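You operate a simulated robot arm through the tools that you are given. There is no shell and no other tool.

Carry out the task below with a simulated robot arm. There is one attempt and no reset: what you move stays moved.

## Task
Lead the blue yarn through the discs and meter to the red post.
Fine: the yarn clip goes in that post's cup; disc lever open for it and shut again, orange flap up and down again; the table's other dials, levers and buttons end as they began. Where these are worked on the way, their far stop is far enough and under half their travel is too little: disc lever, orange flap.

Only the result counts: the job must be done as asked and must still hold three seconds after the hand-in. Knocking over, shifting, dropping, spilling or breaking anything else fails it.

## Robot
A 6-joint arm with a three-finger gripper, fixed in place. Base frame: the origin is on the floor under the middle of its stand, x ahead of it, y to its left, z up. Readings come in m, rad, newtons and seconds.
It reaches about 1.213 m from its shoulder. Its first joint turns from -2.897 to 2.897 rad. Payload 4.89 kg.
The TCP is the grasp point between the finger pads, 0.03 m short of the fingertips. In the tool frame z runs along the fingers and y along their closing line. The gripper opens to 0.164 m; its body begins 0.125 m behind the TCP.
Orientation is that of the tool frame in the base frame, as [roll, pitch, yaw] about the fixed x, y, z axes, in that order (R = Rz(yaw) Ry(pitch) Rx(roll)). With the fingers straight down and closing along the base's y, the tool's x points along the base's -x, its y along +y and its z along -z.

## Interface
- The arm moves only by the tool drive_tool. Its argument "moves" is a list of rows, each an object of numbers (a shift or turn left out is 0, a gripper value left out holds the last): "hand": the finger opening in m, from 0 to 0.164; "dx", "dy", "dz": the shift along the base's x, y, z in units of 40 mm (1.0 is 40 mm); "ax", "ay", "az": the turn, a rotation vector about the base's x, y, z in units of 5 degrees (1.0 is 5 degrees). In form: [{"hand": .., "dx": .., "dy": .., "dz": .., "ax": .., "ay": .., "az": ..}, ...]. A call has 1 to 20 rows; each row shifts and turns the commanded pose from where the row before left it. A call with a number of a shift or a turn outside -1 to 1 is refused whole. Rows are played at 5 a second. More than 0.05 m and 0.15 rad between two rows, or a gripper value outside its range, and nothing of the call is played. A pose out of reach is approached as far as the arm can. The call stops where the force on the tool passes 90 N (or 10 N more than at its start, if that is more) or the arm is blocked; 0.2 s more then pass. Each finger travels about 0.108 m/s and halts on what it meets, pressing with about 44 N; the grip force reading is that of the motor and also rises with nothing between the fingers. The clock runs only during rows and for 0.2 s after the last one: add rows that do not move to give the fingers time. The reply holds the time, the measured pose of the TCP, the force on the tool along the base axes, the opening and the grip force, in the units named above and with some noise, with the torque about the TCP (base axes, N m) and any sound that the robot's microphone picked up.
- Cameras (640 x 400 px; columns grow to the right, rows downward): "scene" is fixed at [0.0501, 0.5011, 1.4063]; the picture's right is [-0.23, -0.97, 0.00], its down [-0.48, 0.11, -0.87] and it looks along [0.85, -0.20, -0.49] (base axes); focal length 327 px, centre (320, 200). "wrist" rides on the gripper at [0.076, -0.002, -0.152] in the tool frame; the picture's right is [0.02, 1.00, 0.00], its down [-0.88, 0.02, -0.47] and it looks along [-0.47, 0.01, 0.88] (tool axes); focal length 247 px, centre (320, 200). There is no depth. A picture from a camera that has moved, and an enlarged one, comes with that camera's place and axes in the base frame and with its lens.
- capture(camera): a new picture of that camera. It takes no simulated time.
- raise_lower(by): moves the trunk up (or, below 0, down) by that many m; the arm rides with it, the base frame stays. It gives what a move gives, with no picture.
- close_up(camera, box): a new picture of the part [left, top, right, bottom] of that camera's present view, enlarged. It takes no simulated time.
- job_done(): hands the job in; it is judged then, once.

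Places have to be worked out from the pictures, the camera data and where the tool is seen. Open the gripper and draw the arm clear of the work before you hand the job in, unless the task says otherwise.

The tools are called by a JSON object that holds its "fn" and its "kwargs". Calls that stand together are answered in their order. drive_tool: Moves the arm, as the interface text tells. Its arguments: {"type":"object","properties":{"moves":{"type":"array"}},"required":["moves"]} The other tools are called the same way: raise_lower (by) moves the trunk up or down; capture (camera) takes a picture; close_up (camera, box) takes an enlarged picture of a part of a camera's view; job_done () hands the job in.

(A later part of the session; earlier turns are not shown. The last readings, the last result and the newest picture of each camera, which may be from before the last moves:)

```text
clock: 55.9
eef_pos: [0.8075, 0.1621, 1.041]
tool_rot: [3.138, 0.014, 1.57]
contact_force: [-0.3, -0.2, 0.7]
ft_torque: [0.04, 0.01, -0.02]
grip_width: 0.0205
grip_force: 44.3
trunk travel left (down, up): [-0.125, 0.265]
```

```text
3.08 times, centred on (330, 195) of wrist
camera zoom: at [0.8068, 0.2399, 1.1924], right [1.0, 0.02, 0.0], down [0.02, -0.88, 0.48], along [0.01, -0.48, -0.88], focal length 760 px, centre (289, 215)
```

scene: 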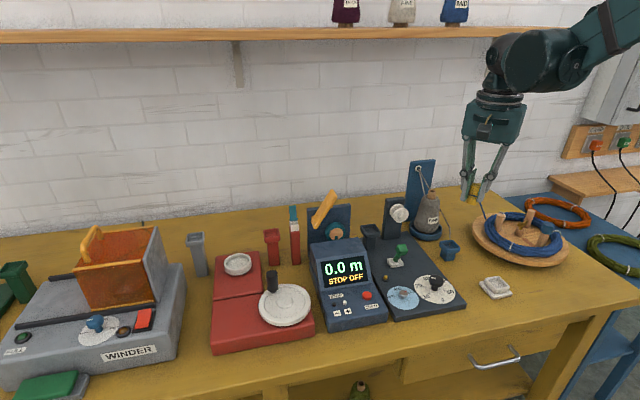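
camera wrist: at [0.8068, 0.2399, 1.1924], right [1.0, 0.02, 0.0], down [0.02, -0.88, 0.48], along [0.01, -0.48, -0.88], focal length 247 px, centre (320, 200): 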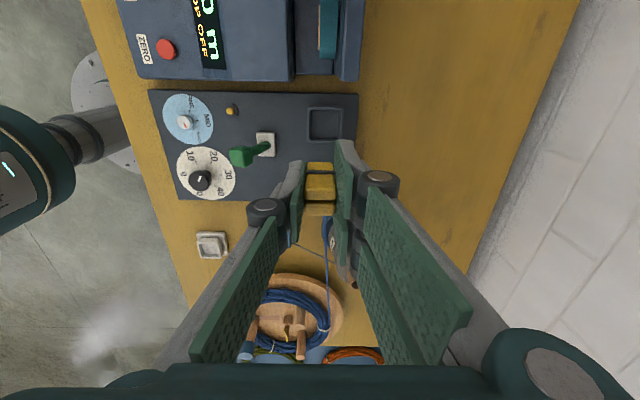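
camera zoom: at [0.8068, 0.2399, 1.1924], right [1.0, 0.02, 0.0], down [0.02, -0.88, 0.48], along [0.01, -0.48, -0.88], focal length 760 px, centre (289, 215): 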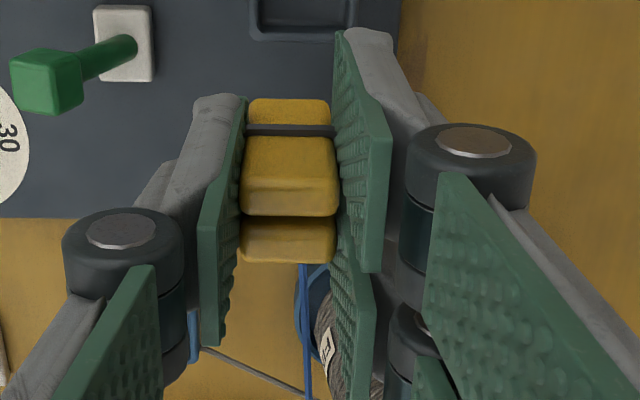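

The yarn now runs from the swift (≈(0.83,-0.23)) to a kink right above the discs around (0.808,0.084,0.93), aligned with the gap. I lower the clip beyond the discs so the yarn drops between them.

{"fn": "drive_tool", "kwargs": {"moves": [{"dz": -0.7}, {"dz": -0.7}, {"dz": -0.6}, {}]}}

{"fn": "close_up", "kwargs": {"camera": "scene", "box": [350, 150, 470, 250]}}

{"fn": "capture", "kwargs": {"camera": "wrist"}}

```text
clock: 56.9
eef_pos: [0.8063, 0.1612, 0.9614]
tool_rot: [3.14, 0.012, 1.57]
contact_force: [0.5, -0.2, -1.1]
ft_torque: [0.02, 0.03, -0.04]
grip_width: 0.0205
grip_force: 44.3
trunk travel left (down, up): [-0.125, 0.265]
```

```text
4.00 times, centred on (410, 200) of scene
camera zoom: at [0.0501, 0.5011, 1.4063], right [-0.23, -0.97, 0.0], down [-0.48, 0.11, -0.87], along [0.85, -0.2, -0.49], focal length 1308 px, centre (-40, 200)
```

zoom: 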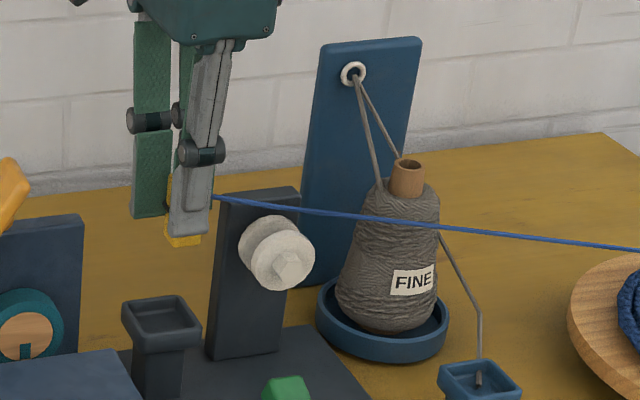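

```text
taken
camera wrist: at [0.8064, 0.2402, 1.1117], right [1.0, 0.02, 0.0], down [0.02, -0.88, 0.48], along [0.01, -0.48, -0.88], focal length 247 px, centre (320, 200)
```

wrist: 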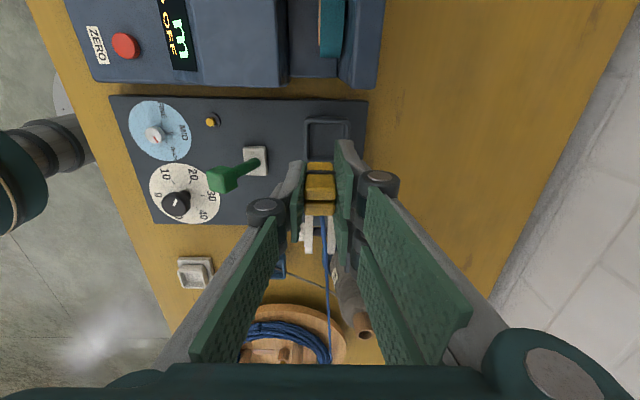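

I zoom in the wrist view: yarn and discs are visible right behind the clip.

{"fn": "close_up", "kwargs": {"camera": "wrist", "box": [280, 190, 360, 270]}}

{"fn": "close_up", "kwargs": {"camera": "scene", "box": [390, 185, 440, 230]}}

```text
5.00 times, centred on (320, 230) of wrist
camera zoom: at [0.8064, 0.2402, 1.1117], right [1.0, 0.02, 0.0], down [0.02, -0.88, 0.48], along [0.01, -0.48, -0.88], focal length 1235 px, centre (320, 50)
```

zoom: 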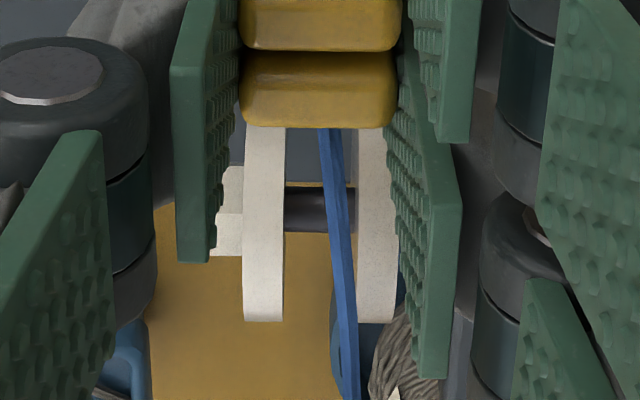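

```text
8.89 times, centred on (415, 208) of scene
camera zoom: at [0.0501, 0.5011, 1.4063], right [-0.23, -0.97, 0.0], down [-0.48, 0.11, -0.87], along [0.85, -0.2, -0.49], focal length 2908 px, centre (-524, 133)
```

zoom: 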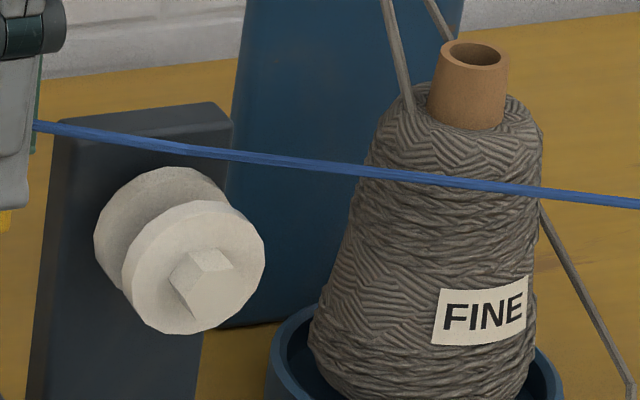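

The yarn hangs exactly over the gap between the open discs (between the white rims, above the spindle). I lower another ~3.5 cm so it settles onto the spindle; the slate cup below tops out at z≈0.85.

{"fn": "drive_tool", "kwargs": {"moves": [{"dz": -0.45}, {"dz": -0.43}, {}]}}

{"fn": "close_up", "kwargs": {"camera": "wrist", "box": [280, 190, 360, 270]}}

{"fn": "close_up", "kwargs": {"camera": "scene", "box": [350, 150, 470, 250]}}

```text
clock: 57.7
eef_pos: [0.8071, 0.1616, 0.9281]
tool_rot: [3.139, 0.013, 1.572]
contact_force: [-0.5, -0.2, -0.3]
ft_torque: [0.02, -0.02, 0.01]
grip_width: 0.0208
grip_force: 44.2
trunk travel left (down, up): [-0.125, 0.265]
```

```text
5.00 times, centred on (320, 230) of wrist
camera zoom: at [0.8057, 0.2396, 1.0773], right [1.0, 0.02, 0.0], down [0.02, -0.88, 0.48], along [0.01, -0.48, -0.88], focal length 1235 px, centre (320, 50)
```

zoom: 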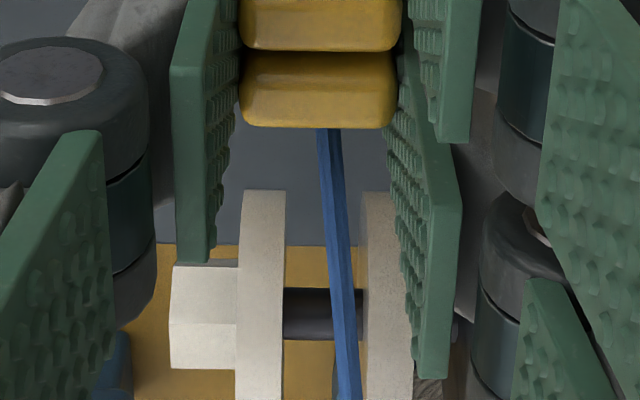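

```text
4.00 times, centred on (410, 200) of scene
camera zoom: at [0.0501, 0.5011, 1.4063], right [-0.23, -0.97, 0.0], down [-0.48, 0.11, -0.87], along [0.85, -0.2, -0.49], focal length 1308 px, centre (-40, 200)
```

zoom: 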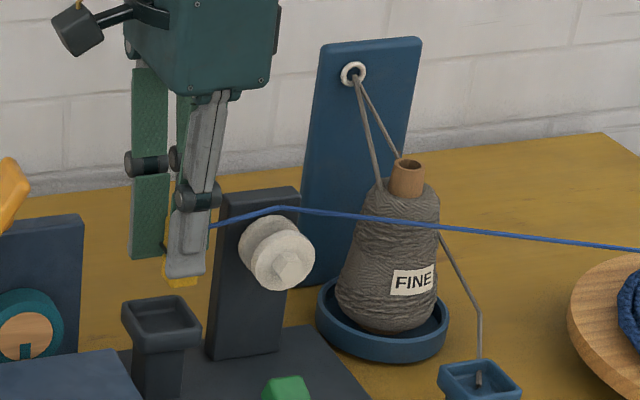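

The yarn is riding on the rear disc's rim (kinked up at z≈0.934): the gap spans x≈0.8015–0.8147 and the yarn runs at ≈0.812–0.814. I lift a little, shift the clip 7 mm toward −x to centre it, and lower again.

{"fn": "drive_tool", "kwargs": {"moves": [{"dz": 0.5}, {"dz": 0.35, "dx": -0.18}, {}]}}

{"fn": "close_up", "kwargs": {"camera": "wrist", "box": [280, 190, 360, 270]}}

```text
clock: 58.5
eef_pos: [0.8001, 0.162, 0.9636]
tool_rot: [3.14, 0.012, 1.571]
contact_force: [0.3, -0.4, -0.4]
ft_torque: [-0.01, -0.01, -0.02]
grip_width: 0.0206
grip_force: 44.3
trunk travel left (down, up): [-0.125, 0.265]
```

```text
5.00 times, centred on (320, 230) of wrist
camera zoom: at [0.7989, 0.2401, 1.1125], right [1.0, 0.02, 0.0], down [0.02, -0.88, 0.48], along [0.01, -0.48, -0.88], focal length 1235 px, centre (320, 50)
```

zoom: 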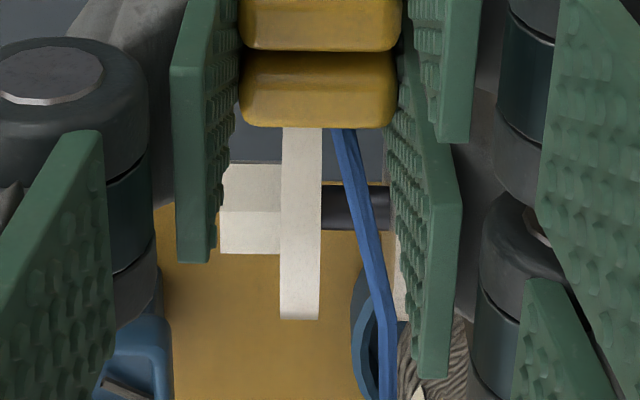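

Now the yarn is centred in the gap. I lower again.

{"fn": "drive_tool", "kwargs": {"moves": [{"dz": -0.45}, {"dz": -0.45}, {}]}}

{"fn": "close_up", "kwargs": {"camera": "wrist", "box": [280, 190, 360, 270]}}

{"fn": "close_up", "kwargs": {"camera": "scene", "box": [350, 150, 470, 250]}}

```text
clock: 59.3
eef_pos: [0.7995, 0.1623, 0.9263]
tool_rot: [3.14, 0.012, 1.571]
contact_force: [0.2, -0.9, -0.7]
ft_torque: [0.02, 0.03, -0.02]
grip_width: 0.0204
grip_force: 44.1
trunk travel left (down, up): [-0.125, 0.265]
```

```text
5.00 times, centred on (320, 230) of wrist
camera zoom: at [0.799, 0.2399, 1.0759], right [1.0, 0.02, 0.0], down [0.02, -0.88, 0.48], along [0.01, -0.48, -0.88], focal length 1235 px, centre (320, 50)
```

zoom: 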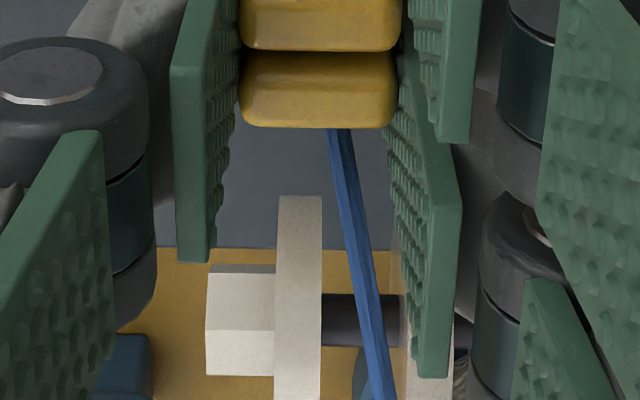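

```text
4.00 times, centred on (410, 200) of scene
camera zoom: at [0.0501, 0.5011, 1.4063], right [-0.23, -0.97, 0.0], down [-0.48, 0.11, -0.87], along [0.85, -0.2, -0.49], focal length 1308 px, centre (-40, 200)
```

zoom: 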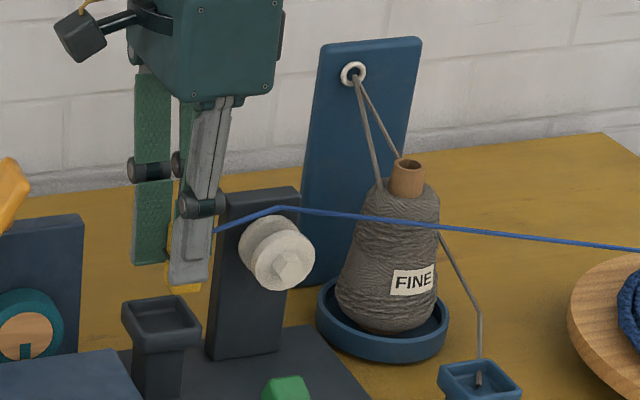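

The kink in the scene picture stays at the same spot regardless of clip height, suggesting the yarn is already caught by the disc guide. I look at the full wrist frame and the scene in detail to verify.

{"fn": "capture", "kwargs": {"camera": "wrist"}}

{"fn": "close_up", "kwargs": {"camera": "wrist", "box": [290, 220, 370, 320]}}

{"fn": "close_up", "kwargs": {"camera": "scene", "box": [395, 190, 430, 225]}}

```text
taken
camera wrist: at [0.799, 0.2399, 1.0759], right [1.0, 0.02, 0.0], down [0.02, -0.88, 0.48], along [0.01, -0.48, -0.88], focal length 247 px, centre (320, 200)
```

wrist: 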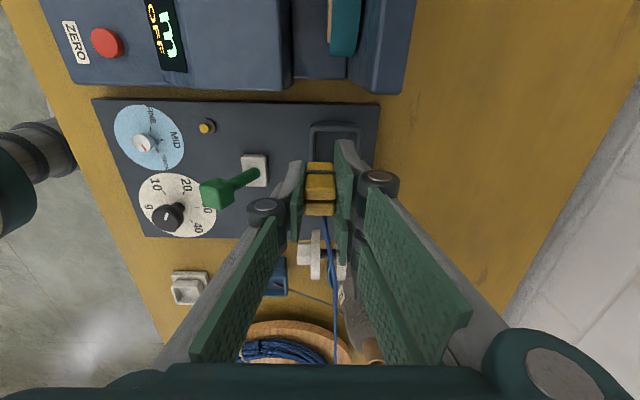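

```text
4.00 times, centred on (330, 270) of wrist
camera zoom: at [0.799, 0.2399, 1.0759], right [1.0, 0.02, 0.0], down [0.02, -0.88, 0.48], along [0.01, -0.48, -0.88], focal length 988 px, centre (280, -80)
```

zoom: 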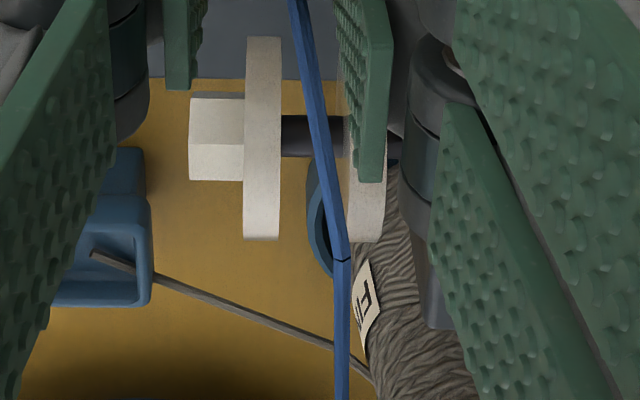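

```text
11.43 times, centred on (412, 208) of scene
camera zoom: at [0.0501, 0.5011, 1.4063], right [-0.23, -0.97, 0.0], down [-0.48, 0.11, -0.87], along [0.85, -0.2, -0.49], focal length 3738 px, centre (-737, 114)
```

zoom: 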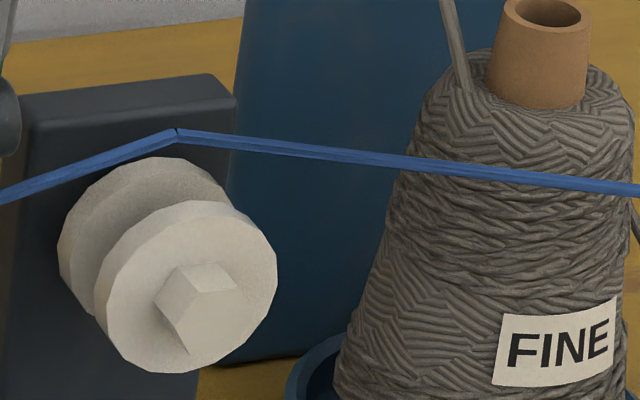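

To understand the kink (≈(0.815,0.079,0.929)) I raise the clip again and compare: if the yarn stays pulled down to that point it is captured by the discs.

{"fn": "drive_tool", "kwargs": {"moves": [{"dz": 0.9}, {"dz": 0.9}, {}]}}

{"fn": "close_up", "kwargs": {"camera": "scene", "box": [370, 150, 450, 225]}}

{"fn": "close_up", "kwargs": {"camera": "wrist", "box": [290, 200, 370, 300]}}

```text
clock: 60.1
eef_pos: [0.8012, 0.1621, 0.9972]
tool_rot: [3.14, 0.012, 1.572]
contact_force: [0.2, -0.1, -0.6]
ft_torque: [0.01, 0.01, -0.01]
grip_width: 0.0207
grip_force: 44.2
trunk travel left (down, up): [-0.125, 0.265]
```

```text
5.33 times, centred on (410, 188) of scene
camera zoom: at [0.0501, 0.5011, 1.4063], right [-0.23, -0.97, 0.0], down [-0.48, 0.11, -0.87], along [0.85, -0.2, -0.49], focal length 1745 px, centre (-160, 267)
```

zoom: 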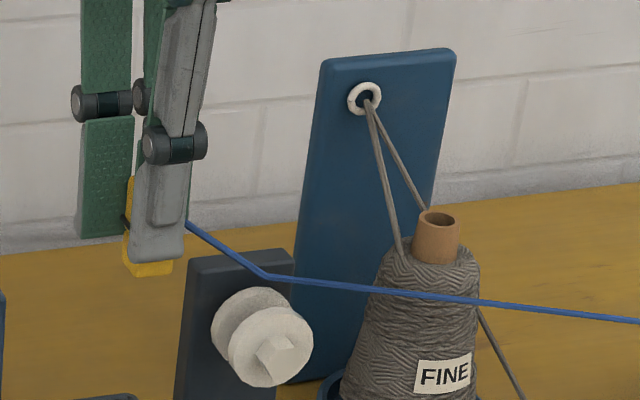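

```text
4.00 times, centred on (330, 250) of wrist
camera zoom: at [0.7992, 0.24, 1.148], right [1.0, 0.02, 0.0], down [0.02, -0.88, 0.48], along [0.01, -0.48, -0.88], focal length 988 px, centre (280, 0)
```

zoom: 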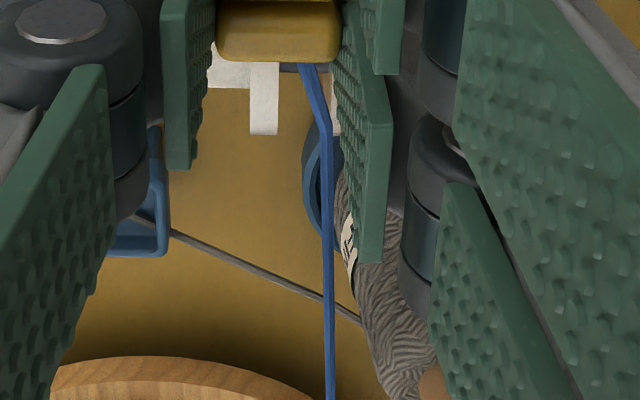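

The yarn stays pulled to the same point (0.815,0.080,0.9295) at any clip height, so it is captured at the discs. Next I carry the clip in front of the raised flap (x≈0.705) toward the +y side of the meter.

{"fn": "drive_tool", "kwargs": {"moves": [{"dx": -0.52, "dy": 0.48, "dz": -0.15}, {"dx": -0.52, "dy": 0.48, "dz": -0.15}, {"dx": -0.38, "dy": 0.5, "dz": -0.13}, {"dx": -0.38, "dy": 0.5, "dz": -0.13}, {"dx": -0.38, "dy": 0.5, "dz": -0.13}, {"dx": -0.08, "dy": 0.83, "dz": -0.13}, {"dx": -0.08, "dy": 0.83, "dz": -0.13}, {"dx": -0.08, "dy": 0.83, "dz": -0.13}, {}]}}

{"fn": "capture", "kwargs": {"camera": "scene"}}

{"fn": "capture", "kwargs": {"camera": "wrist"}}

```text
clock: 62.1
eef_pos: [0.7033, 0.3612, 0.9536]
tool_rot: [3.139, 0.014, 1.571]
contact_force: [0.2, -0.4, 0.0]
ft_torque: [0.06, 0.03, 0.02]
grip_width: 0.0208
grip_force: 43.9
trunk travel left (down, up): [-0.125, 0.265]
```

```text
taken
```

scene: 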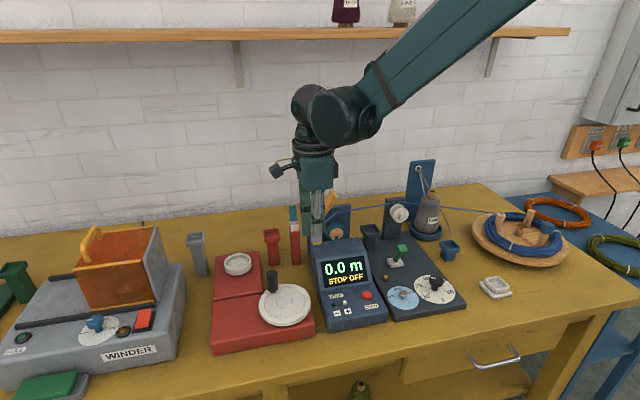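

```text
taken
camera wrist: at [0.702, 0.439, 1.1042], right [1.0, 0.02, 0.0], down [0.02, -0.88, 0.48], along [0.01, -0.48, -0.88], focal length 247 px, centre (320, 200)
```

wrist: 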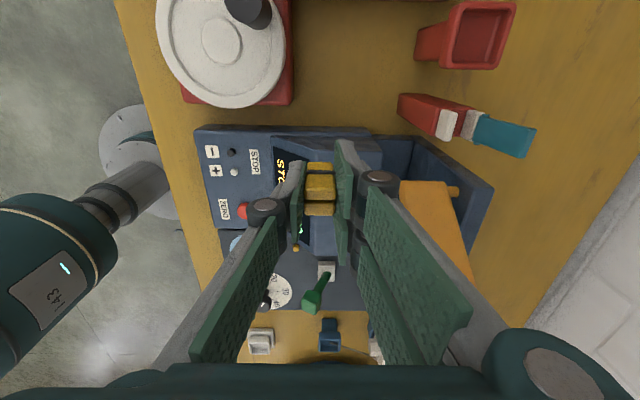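

I check where the yarn runs now relative to flap and wheel.

{"fn": "close_up", "kwargs": {"camera": "scene", "box": [280, 170, 430, 270]}}

{"fn": "close_up", "kwargs": {"camera": "wrist", "box": [380, 0, 560, 220]}}

```text
4.00 times, centred on (355, 220) of scene
camera zoom: at [0.0501, 0.5011, 1.4063], right [-0.23, -0.97, 0.0], down [-0.48, 0.11, -0.87], along [0.85, -0.2, -0.49], focal length 1308 px, centre (180, 120)
```

zoom: 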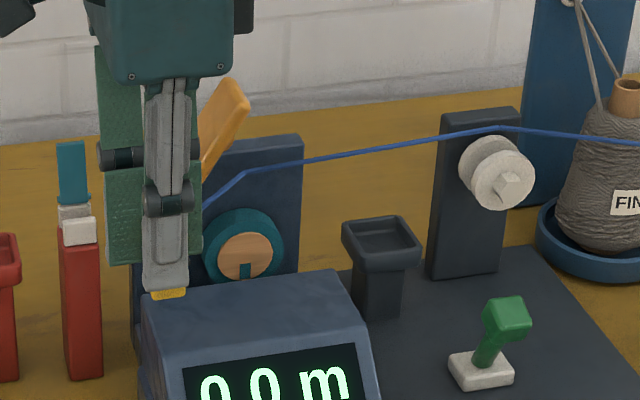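

```text
1.82 times, centred on (470, 110) of wrist
camera zoom: at [0.702, 0.439, 1.1042], right [1.0, 0.02, 0.0], down [0.02, -0.88, 0.48], along [0.01, -0.48, -0.88], focal length 449 px, centre (47, 364)
```

zoom: 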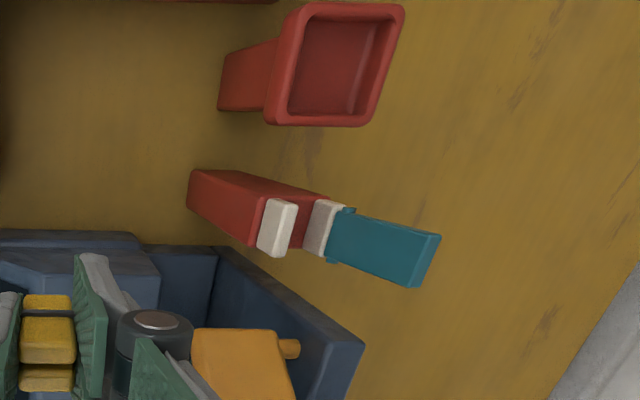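

The yarn now shows a second kink above the wheel (≈(0.815,0.275,0.916)): the meter has caught it too. The red cup is at about (0.83,0.460), the cutter slot at (0.817,0.398). I continue in front to y≈0.46 and then in toward the red post, staying above it.

{"fn": "drive_tool", "kwargs": {"moves": [{"dy": 0.8, "dz": 0.1}, {"dy": 0.8, "dz": 0.1}, {"dy": 0.87, "dz": 0.1}, {"dx": 0.7}, {"dx": 0.7}, {"dx": 0.7}, {"dx": 0.7}, {}]}}

{"fn": "capture", "kwargs": {"camera": "wrist"}}

{"fn": "close_up", "kwargs": {"camera": "scene", "box": [240, 150, 430, 280]}}

```text
clock: 63.9
eef_pos: [0.8159, 0.4574, 0.9651]
tool_rot: [3.14, 0.013, 1.571]
contact_force: [0.6, -0.2, 0.6]
ft_torque: [-0.02, -0.01, 0.01]
grip_width: 0.0205
grip_force: 44.1
trunk travel left (down, up): [-0.125, 0.265]
```

```text
taken
camera wrist: at [0.8144, 0.5365, 1.116], right [1.0, 0.02, 0.0], down [0.02, -0.88, 0.48], along [0.01, -0.48, -0.88], focal length 247 px, centre (320, 200)
```

wrist: 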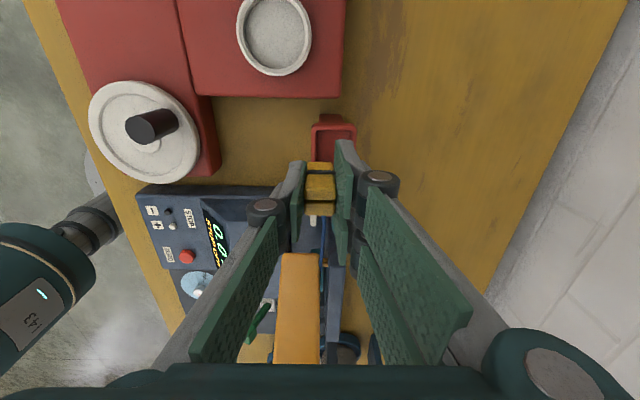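

```text
3.08 times, centred on (335, 215) of scene
camera zoom: at [0.0501, 0.5011, 1.4063], right [-0.23, -0.97, 0.0], down [-0.48, 0.11, -0.87], along [0.85, -0.2, -0.49], focal length 1006 px, centre (274, 154)
```

zoom: 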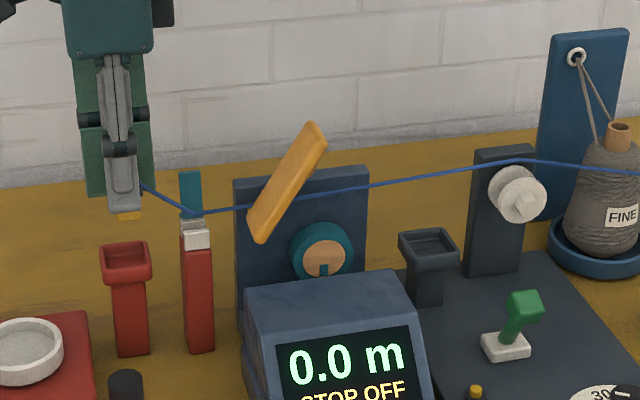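

The yarn now also bends at the cutter slot on the straight way to the red post. I zoom to see whether it still passes the wheel properly.

{"fn": "close_up", "kwargs": {"camera": "wrist", "box": [270, 120, 370, 370]}}

{"fn": "close_up", "kwargs": {"camera": "wrist", "box": [285, 200, 365, 280]}}

{"fn": "close_up", "kwargs": {"camera": "scene", "box": [280, 175, 360, 240]}}

```text
1.60 times, centred on (320, 245) of wrist
camera zoom: at [0.8144, 0.5365, 1.116], right [1.0, 0.02, 0.0], down [0.02, -0.88, 0.48], along [0.01, -0.48, -0.88], focal length 395 px, centre (320, 128)
```

zoom: 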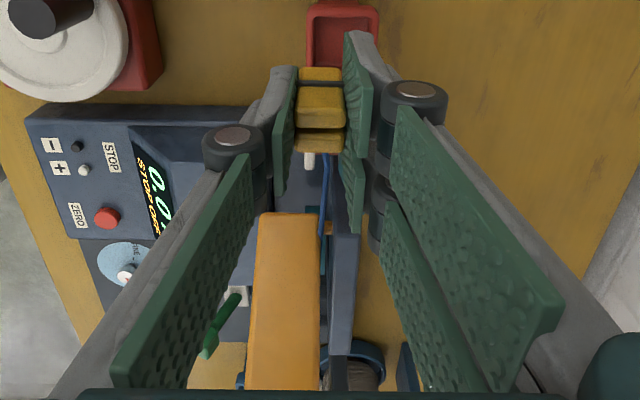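

```text
5.00 times, centred on (325, 240) of wrist
camera zoom: at [0.8144, 0.5365, 1.116], right [1.0, 0.02, 0.0], down [0.02, -0.88, 0.48], along [0.01, -0.48, -0.88], focal length 1235 px, centre (295, 0)
```

zoom: 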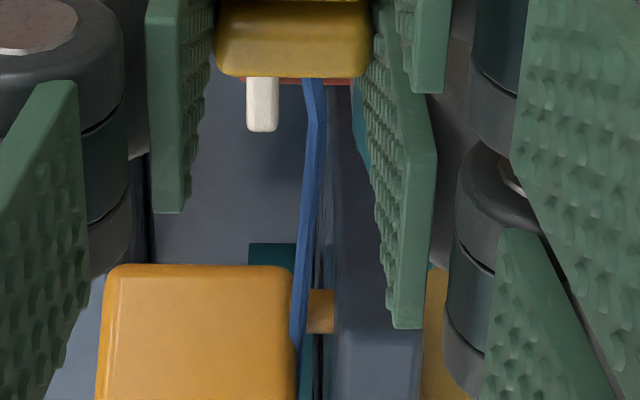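

```text
6.15 times, centred on (320, 208) of scene
camera zoom: at [0.0501, 0.5011, 1.4063], right [-0.23, -0.97, 0.0], down [-0.48, 0.11, -0.87], along [0.85, -0.2, -0.49], focal length 2013 px, centre (320, 154)
```

zoom: 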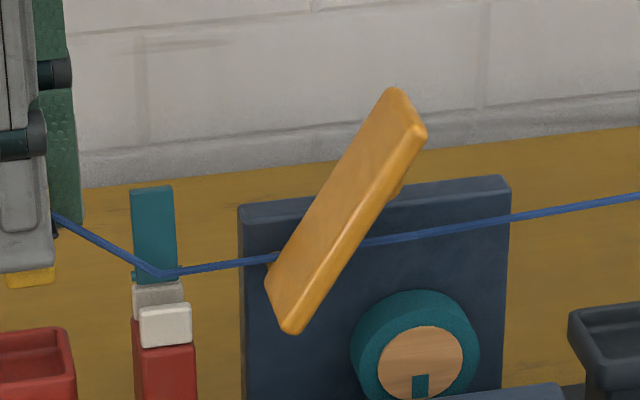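

The red cup centre works out at about (0.831,0.462). I shift above it and lower to just above the rim for a close alignment check.

{"fn": "drive_tool", "kwargs": {"moves": [{"dx": 0.35, "dy": 0.12}, {"dz": -0.4}, {"dz": -0.3}, {}]}}

{"fn": "capture", "kwargs": {"camera": "wrist"}}

{"fn": "close_up", "kwargs": {"camera": "wrist", "box": [280, 100, 380, 230]}}

{"fn": "close_up", "kwargs": {"camera": "scene", "box": [240, 180, 320, 270]}}

```text
clock: 64.9
eef_pos: [0.8302, 0.4638, 0.9367]
tool_rot: [3.141, 0.014, 1.573]
contact_force: [-0.3, 0.4, -0.6]
ft_torque: [-0.02, 0.02, 0.01]
grip_width: 0.0208
grip_force: 44.0
trunk travel left (down, up): [-0.125, 0.265]
```

```text
taken
camera wrist: at [0.8279, 0.5417, 1.0882], right [1.0, 0.02, 0.0], down [0.02, -0.88, 0.48], along [0.01, -0.48, -0.88], focal length 247 px, centre (320, 200)
```

wrist: 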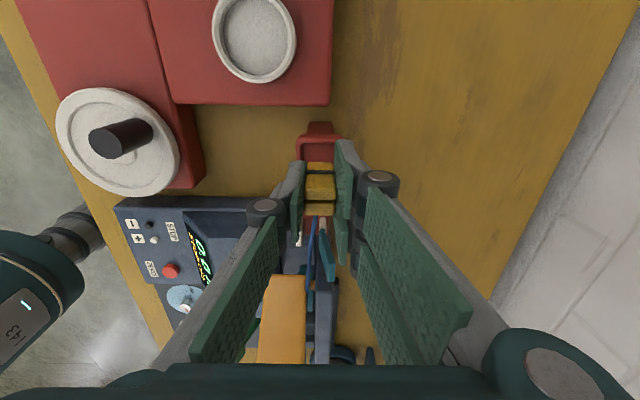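

```text
3.08 times, centred on (330, 165) of wrist
camera zoom: at [0.8279, 0.5417, 1.0882], right [1.0, 0.02, 0.0], down [0.02, -0.88, 0.48], along [0.01, -0.48, -0.88], focal length 760 px, centre (289, 308)
```

zoom: 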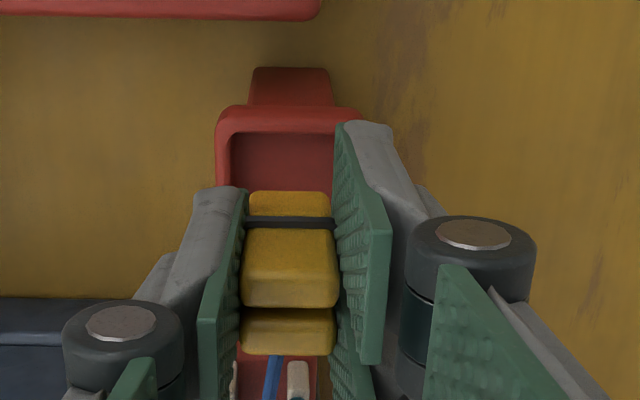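

```text
4.44 times, centred on (280, 225) of scene
camera zoom: at [0.0501, 0.5011, 1.4063], right [-0.23, -0.97, 0.0], down [-0.48, 0.11, -0.87], along [0.85, -0.2, -0.49], focal length 1454 px, centre (498, 89)
```

zoom: 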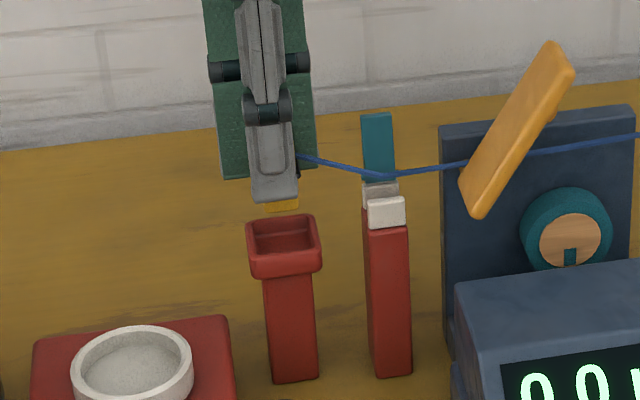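

Clip and cup are aligned within ~3 mm in both views. I lower in small steps, watching the force.

{"fn": "drive_tool", "kwargs": {"moves": [{"dz": -0.3, "dy": 0.04}, {"dz": -0.25}, {"dz": -0.2}, {}]}}

{"fn": "close_up", "kwargs": {"camera": "wrist", "box": [280, 100, 380, 230]}}

{"fn": "close_up", "kwargs": {"camera": "scene", "box": [240, 180, 320, 270]}}

```text
clock: 65.9
eef_pos: [0.8296, 0.4656, 0.9088]
tool_rot: [3.141, 0.012, 1.571]
contact_force: [0.9, -0.2, 0.5]
ft_torque: [-0.01, 0.0, 0.02]
grip_width: 0.021
grip_force: 44.3
trunk travel left (down, up): [-0.125, 0.265]
```

```text
3.08 times, centred on (330, 165) of wrist
camera zoom: at [0.8277, 0.5426, 1.0584], right [1.0, 0.02, 0.0], down [0.02, -0.88, 0.48], along [0.01, -0.48, -0.88], focal length 760 px, centre (289, 308)
```

zoom: 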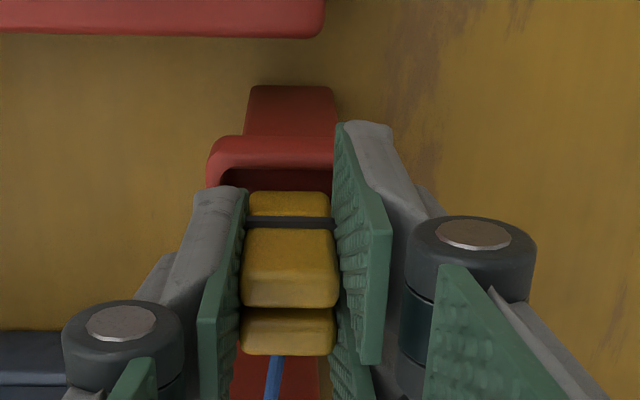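

```text
4.44 times, centred on (280, 225) of scene
camera zoom: at [0.0501, 0.5011, 1.4063], right [-0.23, -0.97, 0.0], down [-0.48, 0.11, -0.87], along [0.85, -0.2, -0.49], focal length 1454 px, centre (498, 89)
```

zoom: 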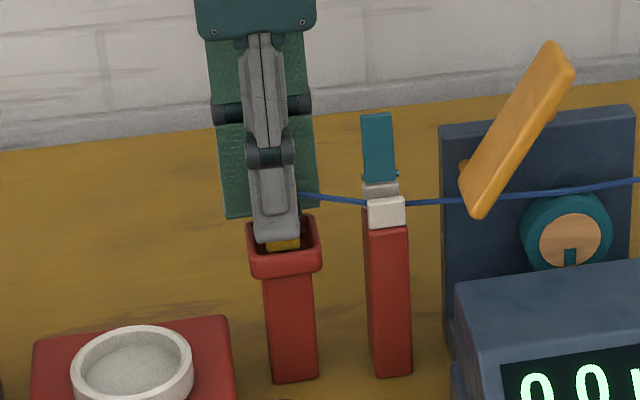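

The yarn has now dropped into the cutter slot and down toward the wheel as the clip goes into the cup. I look at the whole run.

{"fn": "close_up", "kwargs": {"camera": "scene", "box": [250, 170, 440, 260]}}

{"fn": "close_up", "kwargs": {"camera": "scene", "box": [320, 185, 430, 245]}}

{"fn": "capture", "kwargs": {"camera": "wrist"}}

{"fn": "close_up", "kwargs": {"camera": "wrist", "box": [270, 200, 370, 370]}}

```text
3.37 times, centred on (345, 215) of scene
camera zoom: at [0.0501, 0.5011, 1.4063], right [-0.23, -0.97, 0.0], down [-0.48, 0.11, -0.87], along [0.85, -0.2, -0.49], focal length 1102 px, centre (236, 150)
```

zoom: 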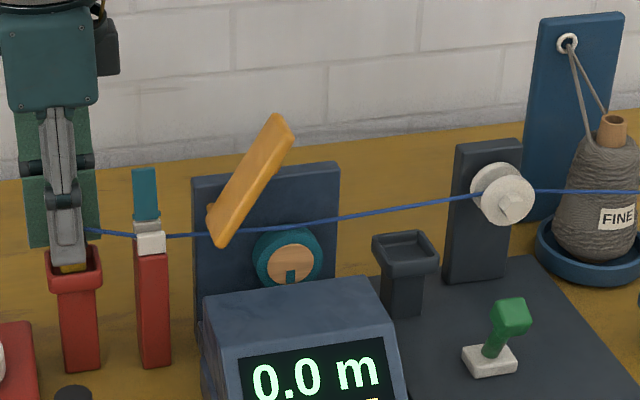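

```text
5.82 times, centred on (375, 215) of scene
camera zoom: at [0.0501, 0.5011, 1.4063], right [-0.23, -0.97, 0.0], down [-0.48, 0.11, -0.87], along [0.85, -0.2, -0.49], focal length 1903 px, centre (0, 113)
```

zoom: 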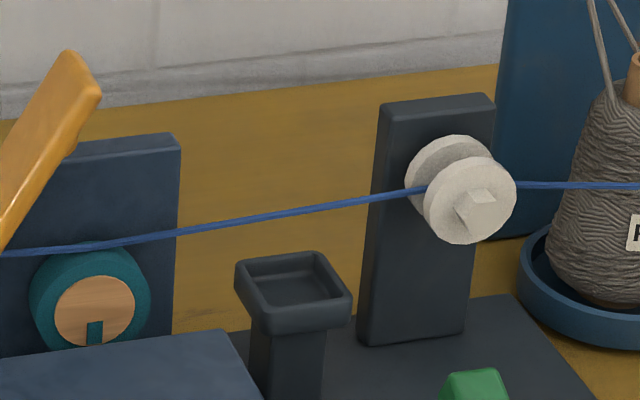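

```text
taken
camera wrist: at [0.8277, 0.5426, 1.0584], right [1.0, 0.02, 0.0], down [0.02, -0.88, 0.48], along [0.01, -0.48, -0.88], focal length 247 px, centre (320, 200)
```

wrist: 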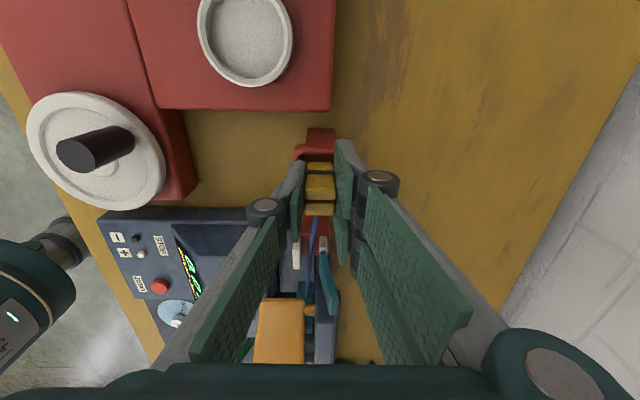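

```text
2.35 times, centred on (320, 285) of wrist
camera zoom: at [0.8277, 0.5426, 1.0584], right [1.0, 0.02, 0.0], down [0.02, -0.88, 0.48], along [0.01, -0.48, -0.88], focal length 581 px, centre (320, 0)
```

zoom: 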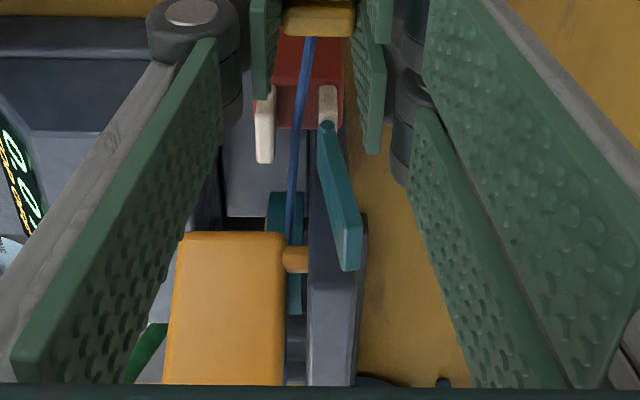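

Now the yarn lies between the discs, over the wheel and through to the cup. I lower the clip the last bit into the cup until it touches.

{"fn": "drive_tool", "kwargs": {"moves": [{"dz": -0.12}, {"dz": -0.12}, {}]}}

{"fn": "close_up", "kwargs": {"camera": "scene", "box": [240, 190, 310, 270]}}

{"fn": "close_up", "kwargs": {"camera": "wrist", "box": [280, 100, 380, 230]}}

```text
clock: 66.7
eef_pos: [0.8275, 0.4645, 0.9007]
tool_rot: [3.138, 0.011, 1.57]
contact_force: [9.6, 4.8, 42.9]
ft_torque: [0.08, -0.3, 0.02]
grip_width: 0.0208
grip_force: 43.7
trunk travel left (down, up): [-0.125, 0.265]
```

```text
5.00 times, centred on (275, 230) of scene
camera zoom: at [0.0501, 0.5011, 1.4063], right [-0.23, -0.97, 0.0], down [-0.48, 0.11, -0.87], along [0.85, -0.2, -0.49], focal length 1636 px, centre (545, 50)
```

zoom: 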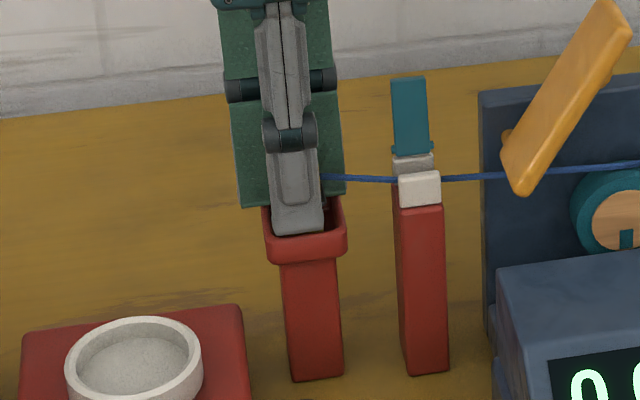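

```text
3.08 times, centred on (330, 165) of wrist
camera zoom: at [0.8269, 0.5423, 1.051], right [1.0, 0.02, 0.0], down [0.02, -0.88, 0.48], along [0.01, -0.48, -0.88], focal length 760 px, centre (289, 308)
```

zoom: 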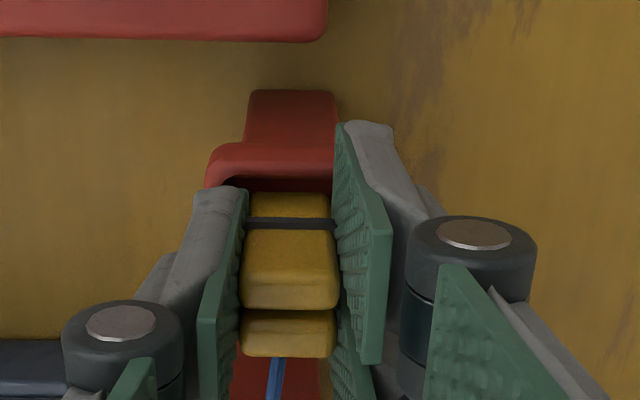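

Contact at 43 N: the clip bottom is on the cup floor (clip slid slightly in the grip). I ease up 1 mm and open the fingers a little.

{"fn": "drive_tool", "kwargs": {"moves": [{"dz": 0.04}, {"hand": 0.03}, {"hand": 0.04}, {}]}}

{"fn": "close_up", "kwargs": {"camera": "scene", "box": [240, 190, 310, 270]}}

{"fn": "close_up", "kwargs": {"camera": "wrist", "box": [280, 100, 380, 230]}}

```text
clock: 67.7
eef_pos: [0.8291, 0.4662, 0.9001]
tool_rot: [3.14, 0.013, 1.571]
contact_force: [-0.5, 0.3, -0.1]
ft_torque: [0.01, 0.01, -0.02]
grip_width: 0.04
grip_force: 0.0
trunk travel left (down, up): [-0.125, 0.265]
```

```text
5.00 times, centred on (275, 230) of scene
camera zoom: at [0.0501, 0.5011, 1.4063], right [-0.23, -0.97, 0.0], down [-0.48, 0.11, -0.87], along [0.85, -0.2, -0.49], focal length 1636 px, centre (545, 50)
```

zoom: 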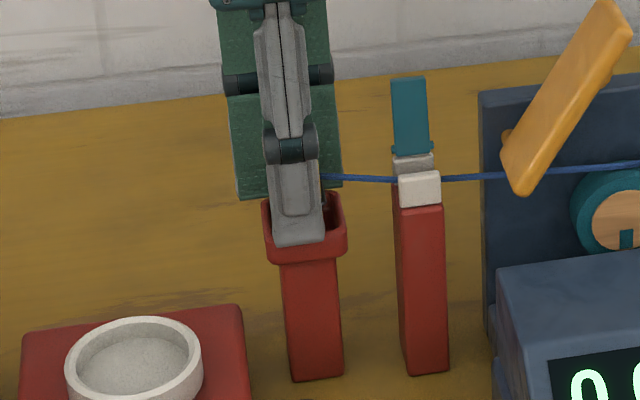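

```text
3.08 times, centred on (330, 165) of wrist
camera zoom: at [0.8278, 0.543, 1.0502], right [1.0, 0.02, 0.0], down [0.02, -0.88, 0.48], along [0.01, -0.48, -0.88], focal length 760 px, centre (289, 308)
```

zoom: 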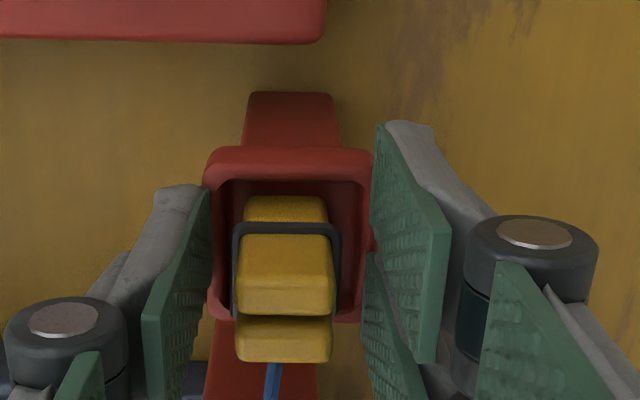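

The clip stands upright in the red cup, released. I rise straight up and check.

{"fn": "drive_tool", "kwargs": {"moves": [{"hand": 0.05, "dz": 0.3}, {"dz": 0.5}, {"dz": 1}, {"dz": 1}, {"dz": 1}, {}]}}

{"fn": "capture", "kwargs": {"camera": "wrist"}}

{"fn": "close_up", "kwargs": {"camera": "scene", "box": [240, 170, 430, 270]}}

{"fn": "close_up", "kwargs": {"camera": "scene", "box": [250, 200, 310, 250]}}

```text
clock: 69.1
eef_pos: [0.8289, 0.4645, 1.0531]
tool_rot: [3.14, 0.012, 1.571]
contact_force: [-0.4, -0.4, 0.1]
ft_torque: [0.03, -0.02, 0.0]
grip_width: 0.0499
grip_force: 0.0
trunk travel left (down, up): [-0.125, 0.265]
```

```text
taken
camera wrist: at [0.8273, 0.5429, 1.2036], right [1.0, 0.02, 0.0], down [0.02, -0.88, 0.48], along [0.01, -0.48, -0.88], focal length 247 px, centre (320, 200)
```

wrist: 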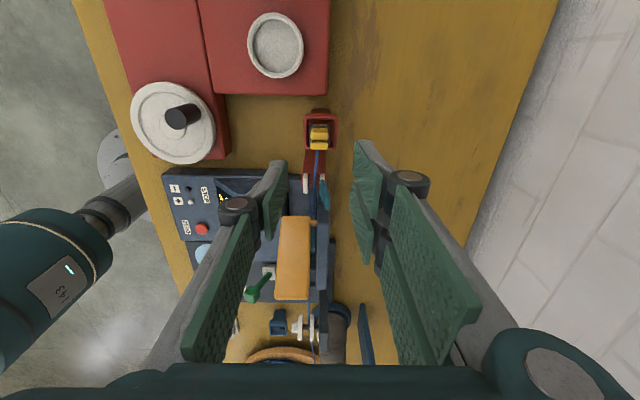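

```text
3.37 times, centred on (335, 220) of scene
camera zoom: at [0.0501, 0.5011, 1.4063], right [-0.23, -0.97, 0.0], down [-0.48, 0.11, -0.87], along [0.85, -0.2, -0.49], focal length 1102 px, centre (270, 133)
```

zoom: 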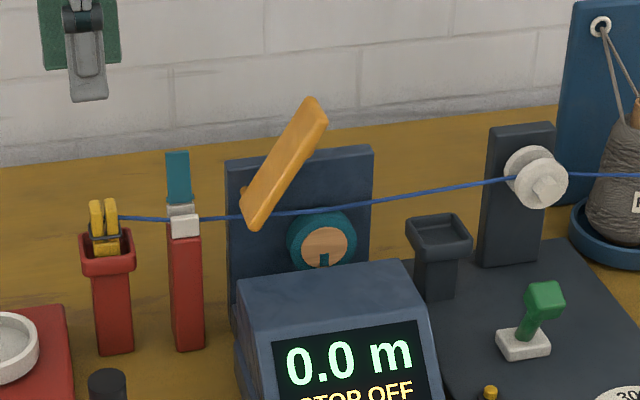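

```text
8.00 times, centred on (280, 225) of scene
camera zoom: at [0.0501, 0.5011, 1.4063], right [-0.23, -0.97, 0.0], down [-0.48, 0.11, -0.87], along [0.85, -0.2, -0.49], focal length 2617 px, centre (640, 0)
```

zoom: 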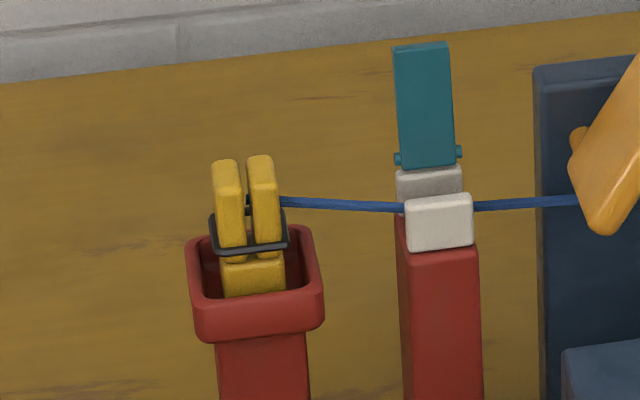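

The clip stands in the red cup. I check the yarn near the wheel, flap hinge and discs closely before closing anything.

{"fn": "close_up", "kwargs": {"camera": "scene", "box": [305, 185, 375, 245]}}

{"fn": "close_up", "kwargs": {"camera": "scene", "box": [385, 190, 430, 230]}}

{"fn": "close_up", "kwargs": {"camera": "wrist", "box": [270, 150, 370, 360]}}

```text
6.67 times, centred on (340, 215) of scene
camera zoom: at [0.0501, 0.5011, 1.4063], right [-0.23, -0.97, 0.0], down [-0.48, 0.11, -0.87], along [0.85, -0.2, -0.49], focal length 2181 px, centre (187, 100)
```

zoom: 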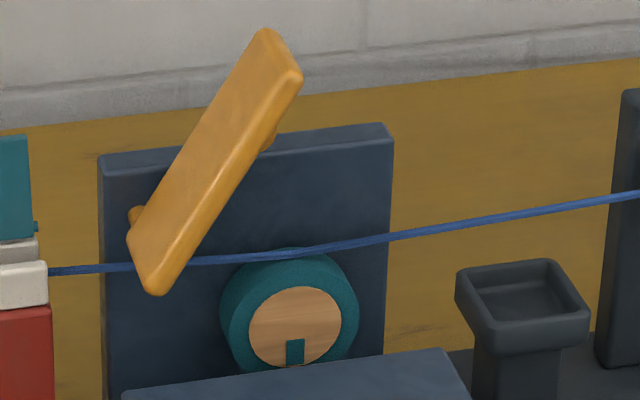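

```text
10.00 times, centred on (408, 210) of scene
camera zoom: at [0.0501, 0.5011, 1.4063], right [-0.23, -0.97, 0.0], down [-0.48, 0.11, -0.87], along [0.85, -0.2, -0.49], focal length 3271 px, centre (-555, 100)
```

zoom: 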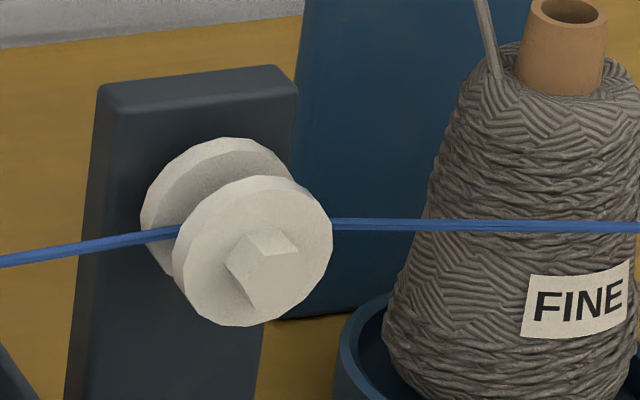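

```text
1.90 times, centred on (320, 255) of wrist
camera zoom: at [0.8273, 0.5429, 1.2036], right [1.0, 0.02, 0.0], down [0.02, -0.88, 0.48], along [0.01, -0.48, -0.88], focal length 470 px, centre (320, 95)
```

zoom: 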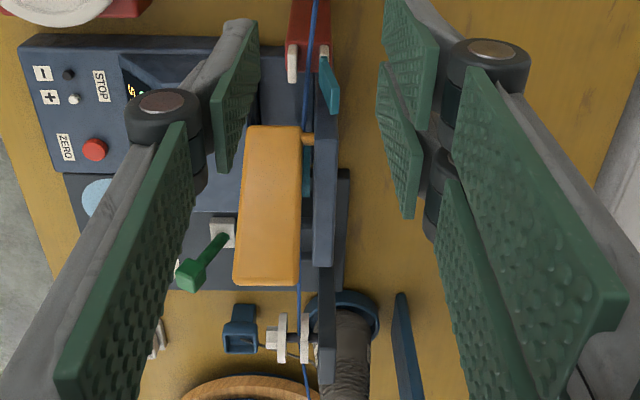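

Everything lies as it should: yarn on the wheel, beneath the flap's hinge end, and between the discs. Now I close the flap: fist closed, approach the flap's outer (+y) face at fingertip height ~0.975 and push toward −y.

{"fn": "drive_tool", "kwargs": {"moves": [{"hand": 0.0, "dx": -0.4, "dy": -0.6}, {"dx": -0.45, "dy": -0.8}, {"dy": -0.9}, {"dz": -0.6}, {"dz": -0.6}, {}]}}

{"fn": "capture", "kwargs": {"camera": "wrist"}}

{"fn": "close_up", "kwargs": {"camera": "scene", "box": [270, 150, 400, 250]}}

```text
clock: 70.5
eef_pos: [0.7949, 0.3719, 1.0055]
tool_rot: [3.14, 0.012, 1.57]
contact_force: [0.5, -0.3, -0.3]
ft_torque: [-0.01, 0.01, 0.0]
grip_width: 0.0002
grip_force: 43.7
trunk travel left (down, up): [-0.125, 0.265]
```

```text
taken
camera wrist: at [0.7935, 0.451, 1.1552], right [1.0, 0.02, 0.0], down [0.02, -0.88, 0.48], along [0.01, -0.48, -0.88], focal length 247 px, centre (320, 200)
```

wrist: 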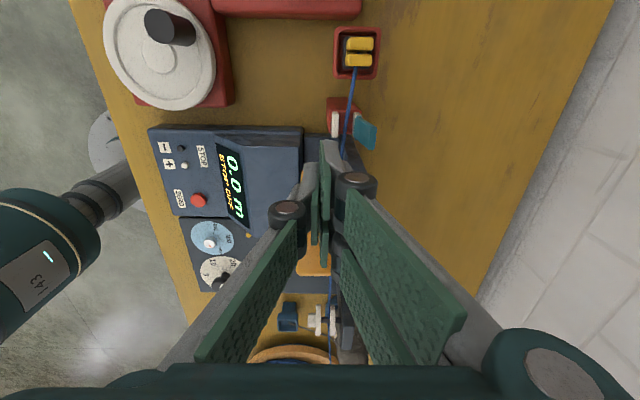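

```text
4.00 times, centred on (335, 200) of scene
camera zoom: at [0.0501, 0.5011, 1.4063], right [-0.23, -0.97, 0.0], down [-0.48, 0.11, -0.87], along [0.85, -0.2, -0.49], focal length 1308 px, centre (260, 200)
```

zoom: 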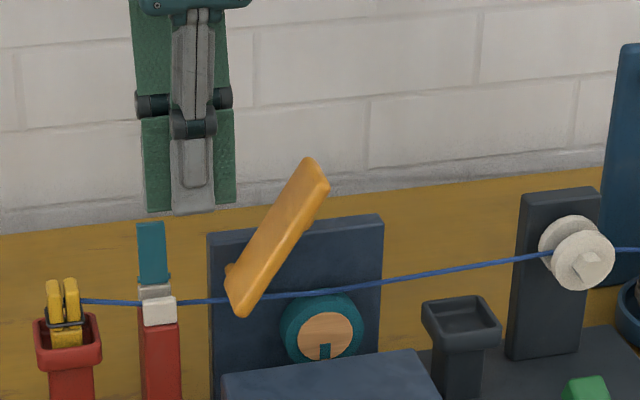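

The fist is on the outer side of the flap. I push −y.

{"fn": "drive_tool", "kwargs": {"moves": [{"dy": -0.4}, {"dy": -0.4}, {"dy": -0.4}, {"dy": -0.4}, {}]}}

{"fn": "close_up", "kwargs": {"camera": "scene", "box": [270, 150, 400, 250]}}

```text
clock: 71.7
eef_pos: [0.7955, 0.3086, 1.0047]
tool_rot: [3.141, 0.011, 1.572]
contact_force: [1.3, 0.3, 0.1]
ft_torque: [-0.04, -0.02, 0.0]
grip_width: 0.0
grip_force: 44.4
trunk travel left (down, up): [-0.125, 0.265]
```

```text
4.00 times, centred on (335, 200) of scene
camera zoom: at [0.0501, 0.5011, 1.4063], right [-0.23, -0.97, 0.0], down [-0.48, 0.11, -0.87], along [0.85, -0.2, -0.49], focal length 1308 px, centre (260, 200)
```

zoom: 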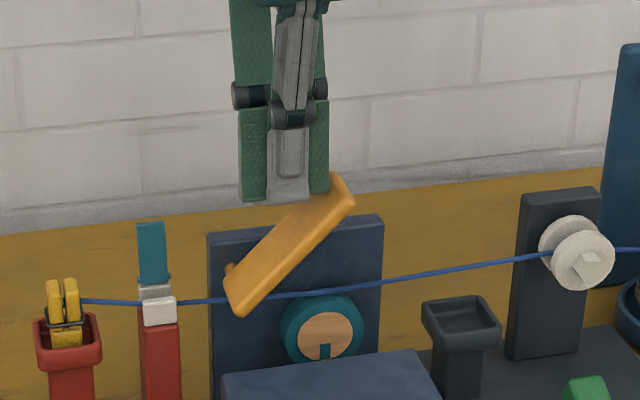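

The flap is coming down (~45°). I continue −y while descending, then press down on its free end.

{"fn": "drive_tool", "kwargs": {"moves": [{"dy": -0.4, "dz": -0.2}, {"dy": -0.4, "dz": -0.3}, {"dy": -0.2, "dz": -0.4}, {"dz": -0.4}, {}]}}

{"fn": "close_up", "kwargs": {"camera": "scene", "box": [270, 150, 400, 250]}}

```text
clock: 72.9
eef_pos: [0.7952, 0.2693, 0.9511]
tool_rot: [3.14, 0.012, 1.57]
contact_force: [0.6, 0.4, 0.3]
ft_torque: [0.01, -0.02, 0.0]
grip_width: 0.0002
grip_force: 44.1
trunk travel left (down, up): [-0.125, 0.265]
```

```text
4.00 times, centred on (335, 200) of scene
camera zoom: at [0.0501, 0.5011, 1.4063], right [-0.23, -0.97, 0.0], down [-0.48, 0.11, -0.87], along [0.85, -0.2, -0.49], focal length 1308 px, centre (260, 200)
```

zoom: 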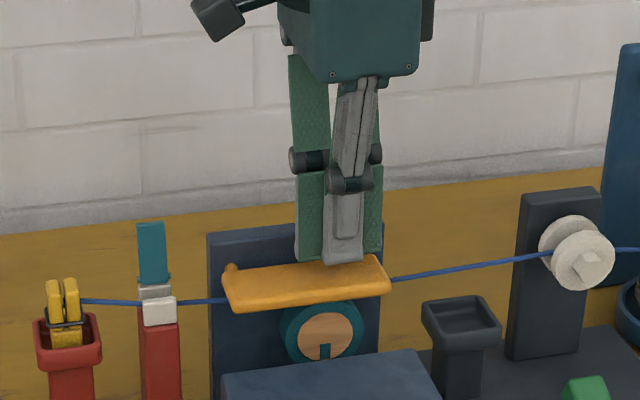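

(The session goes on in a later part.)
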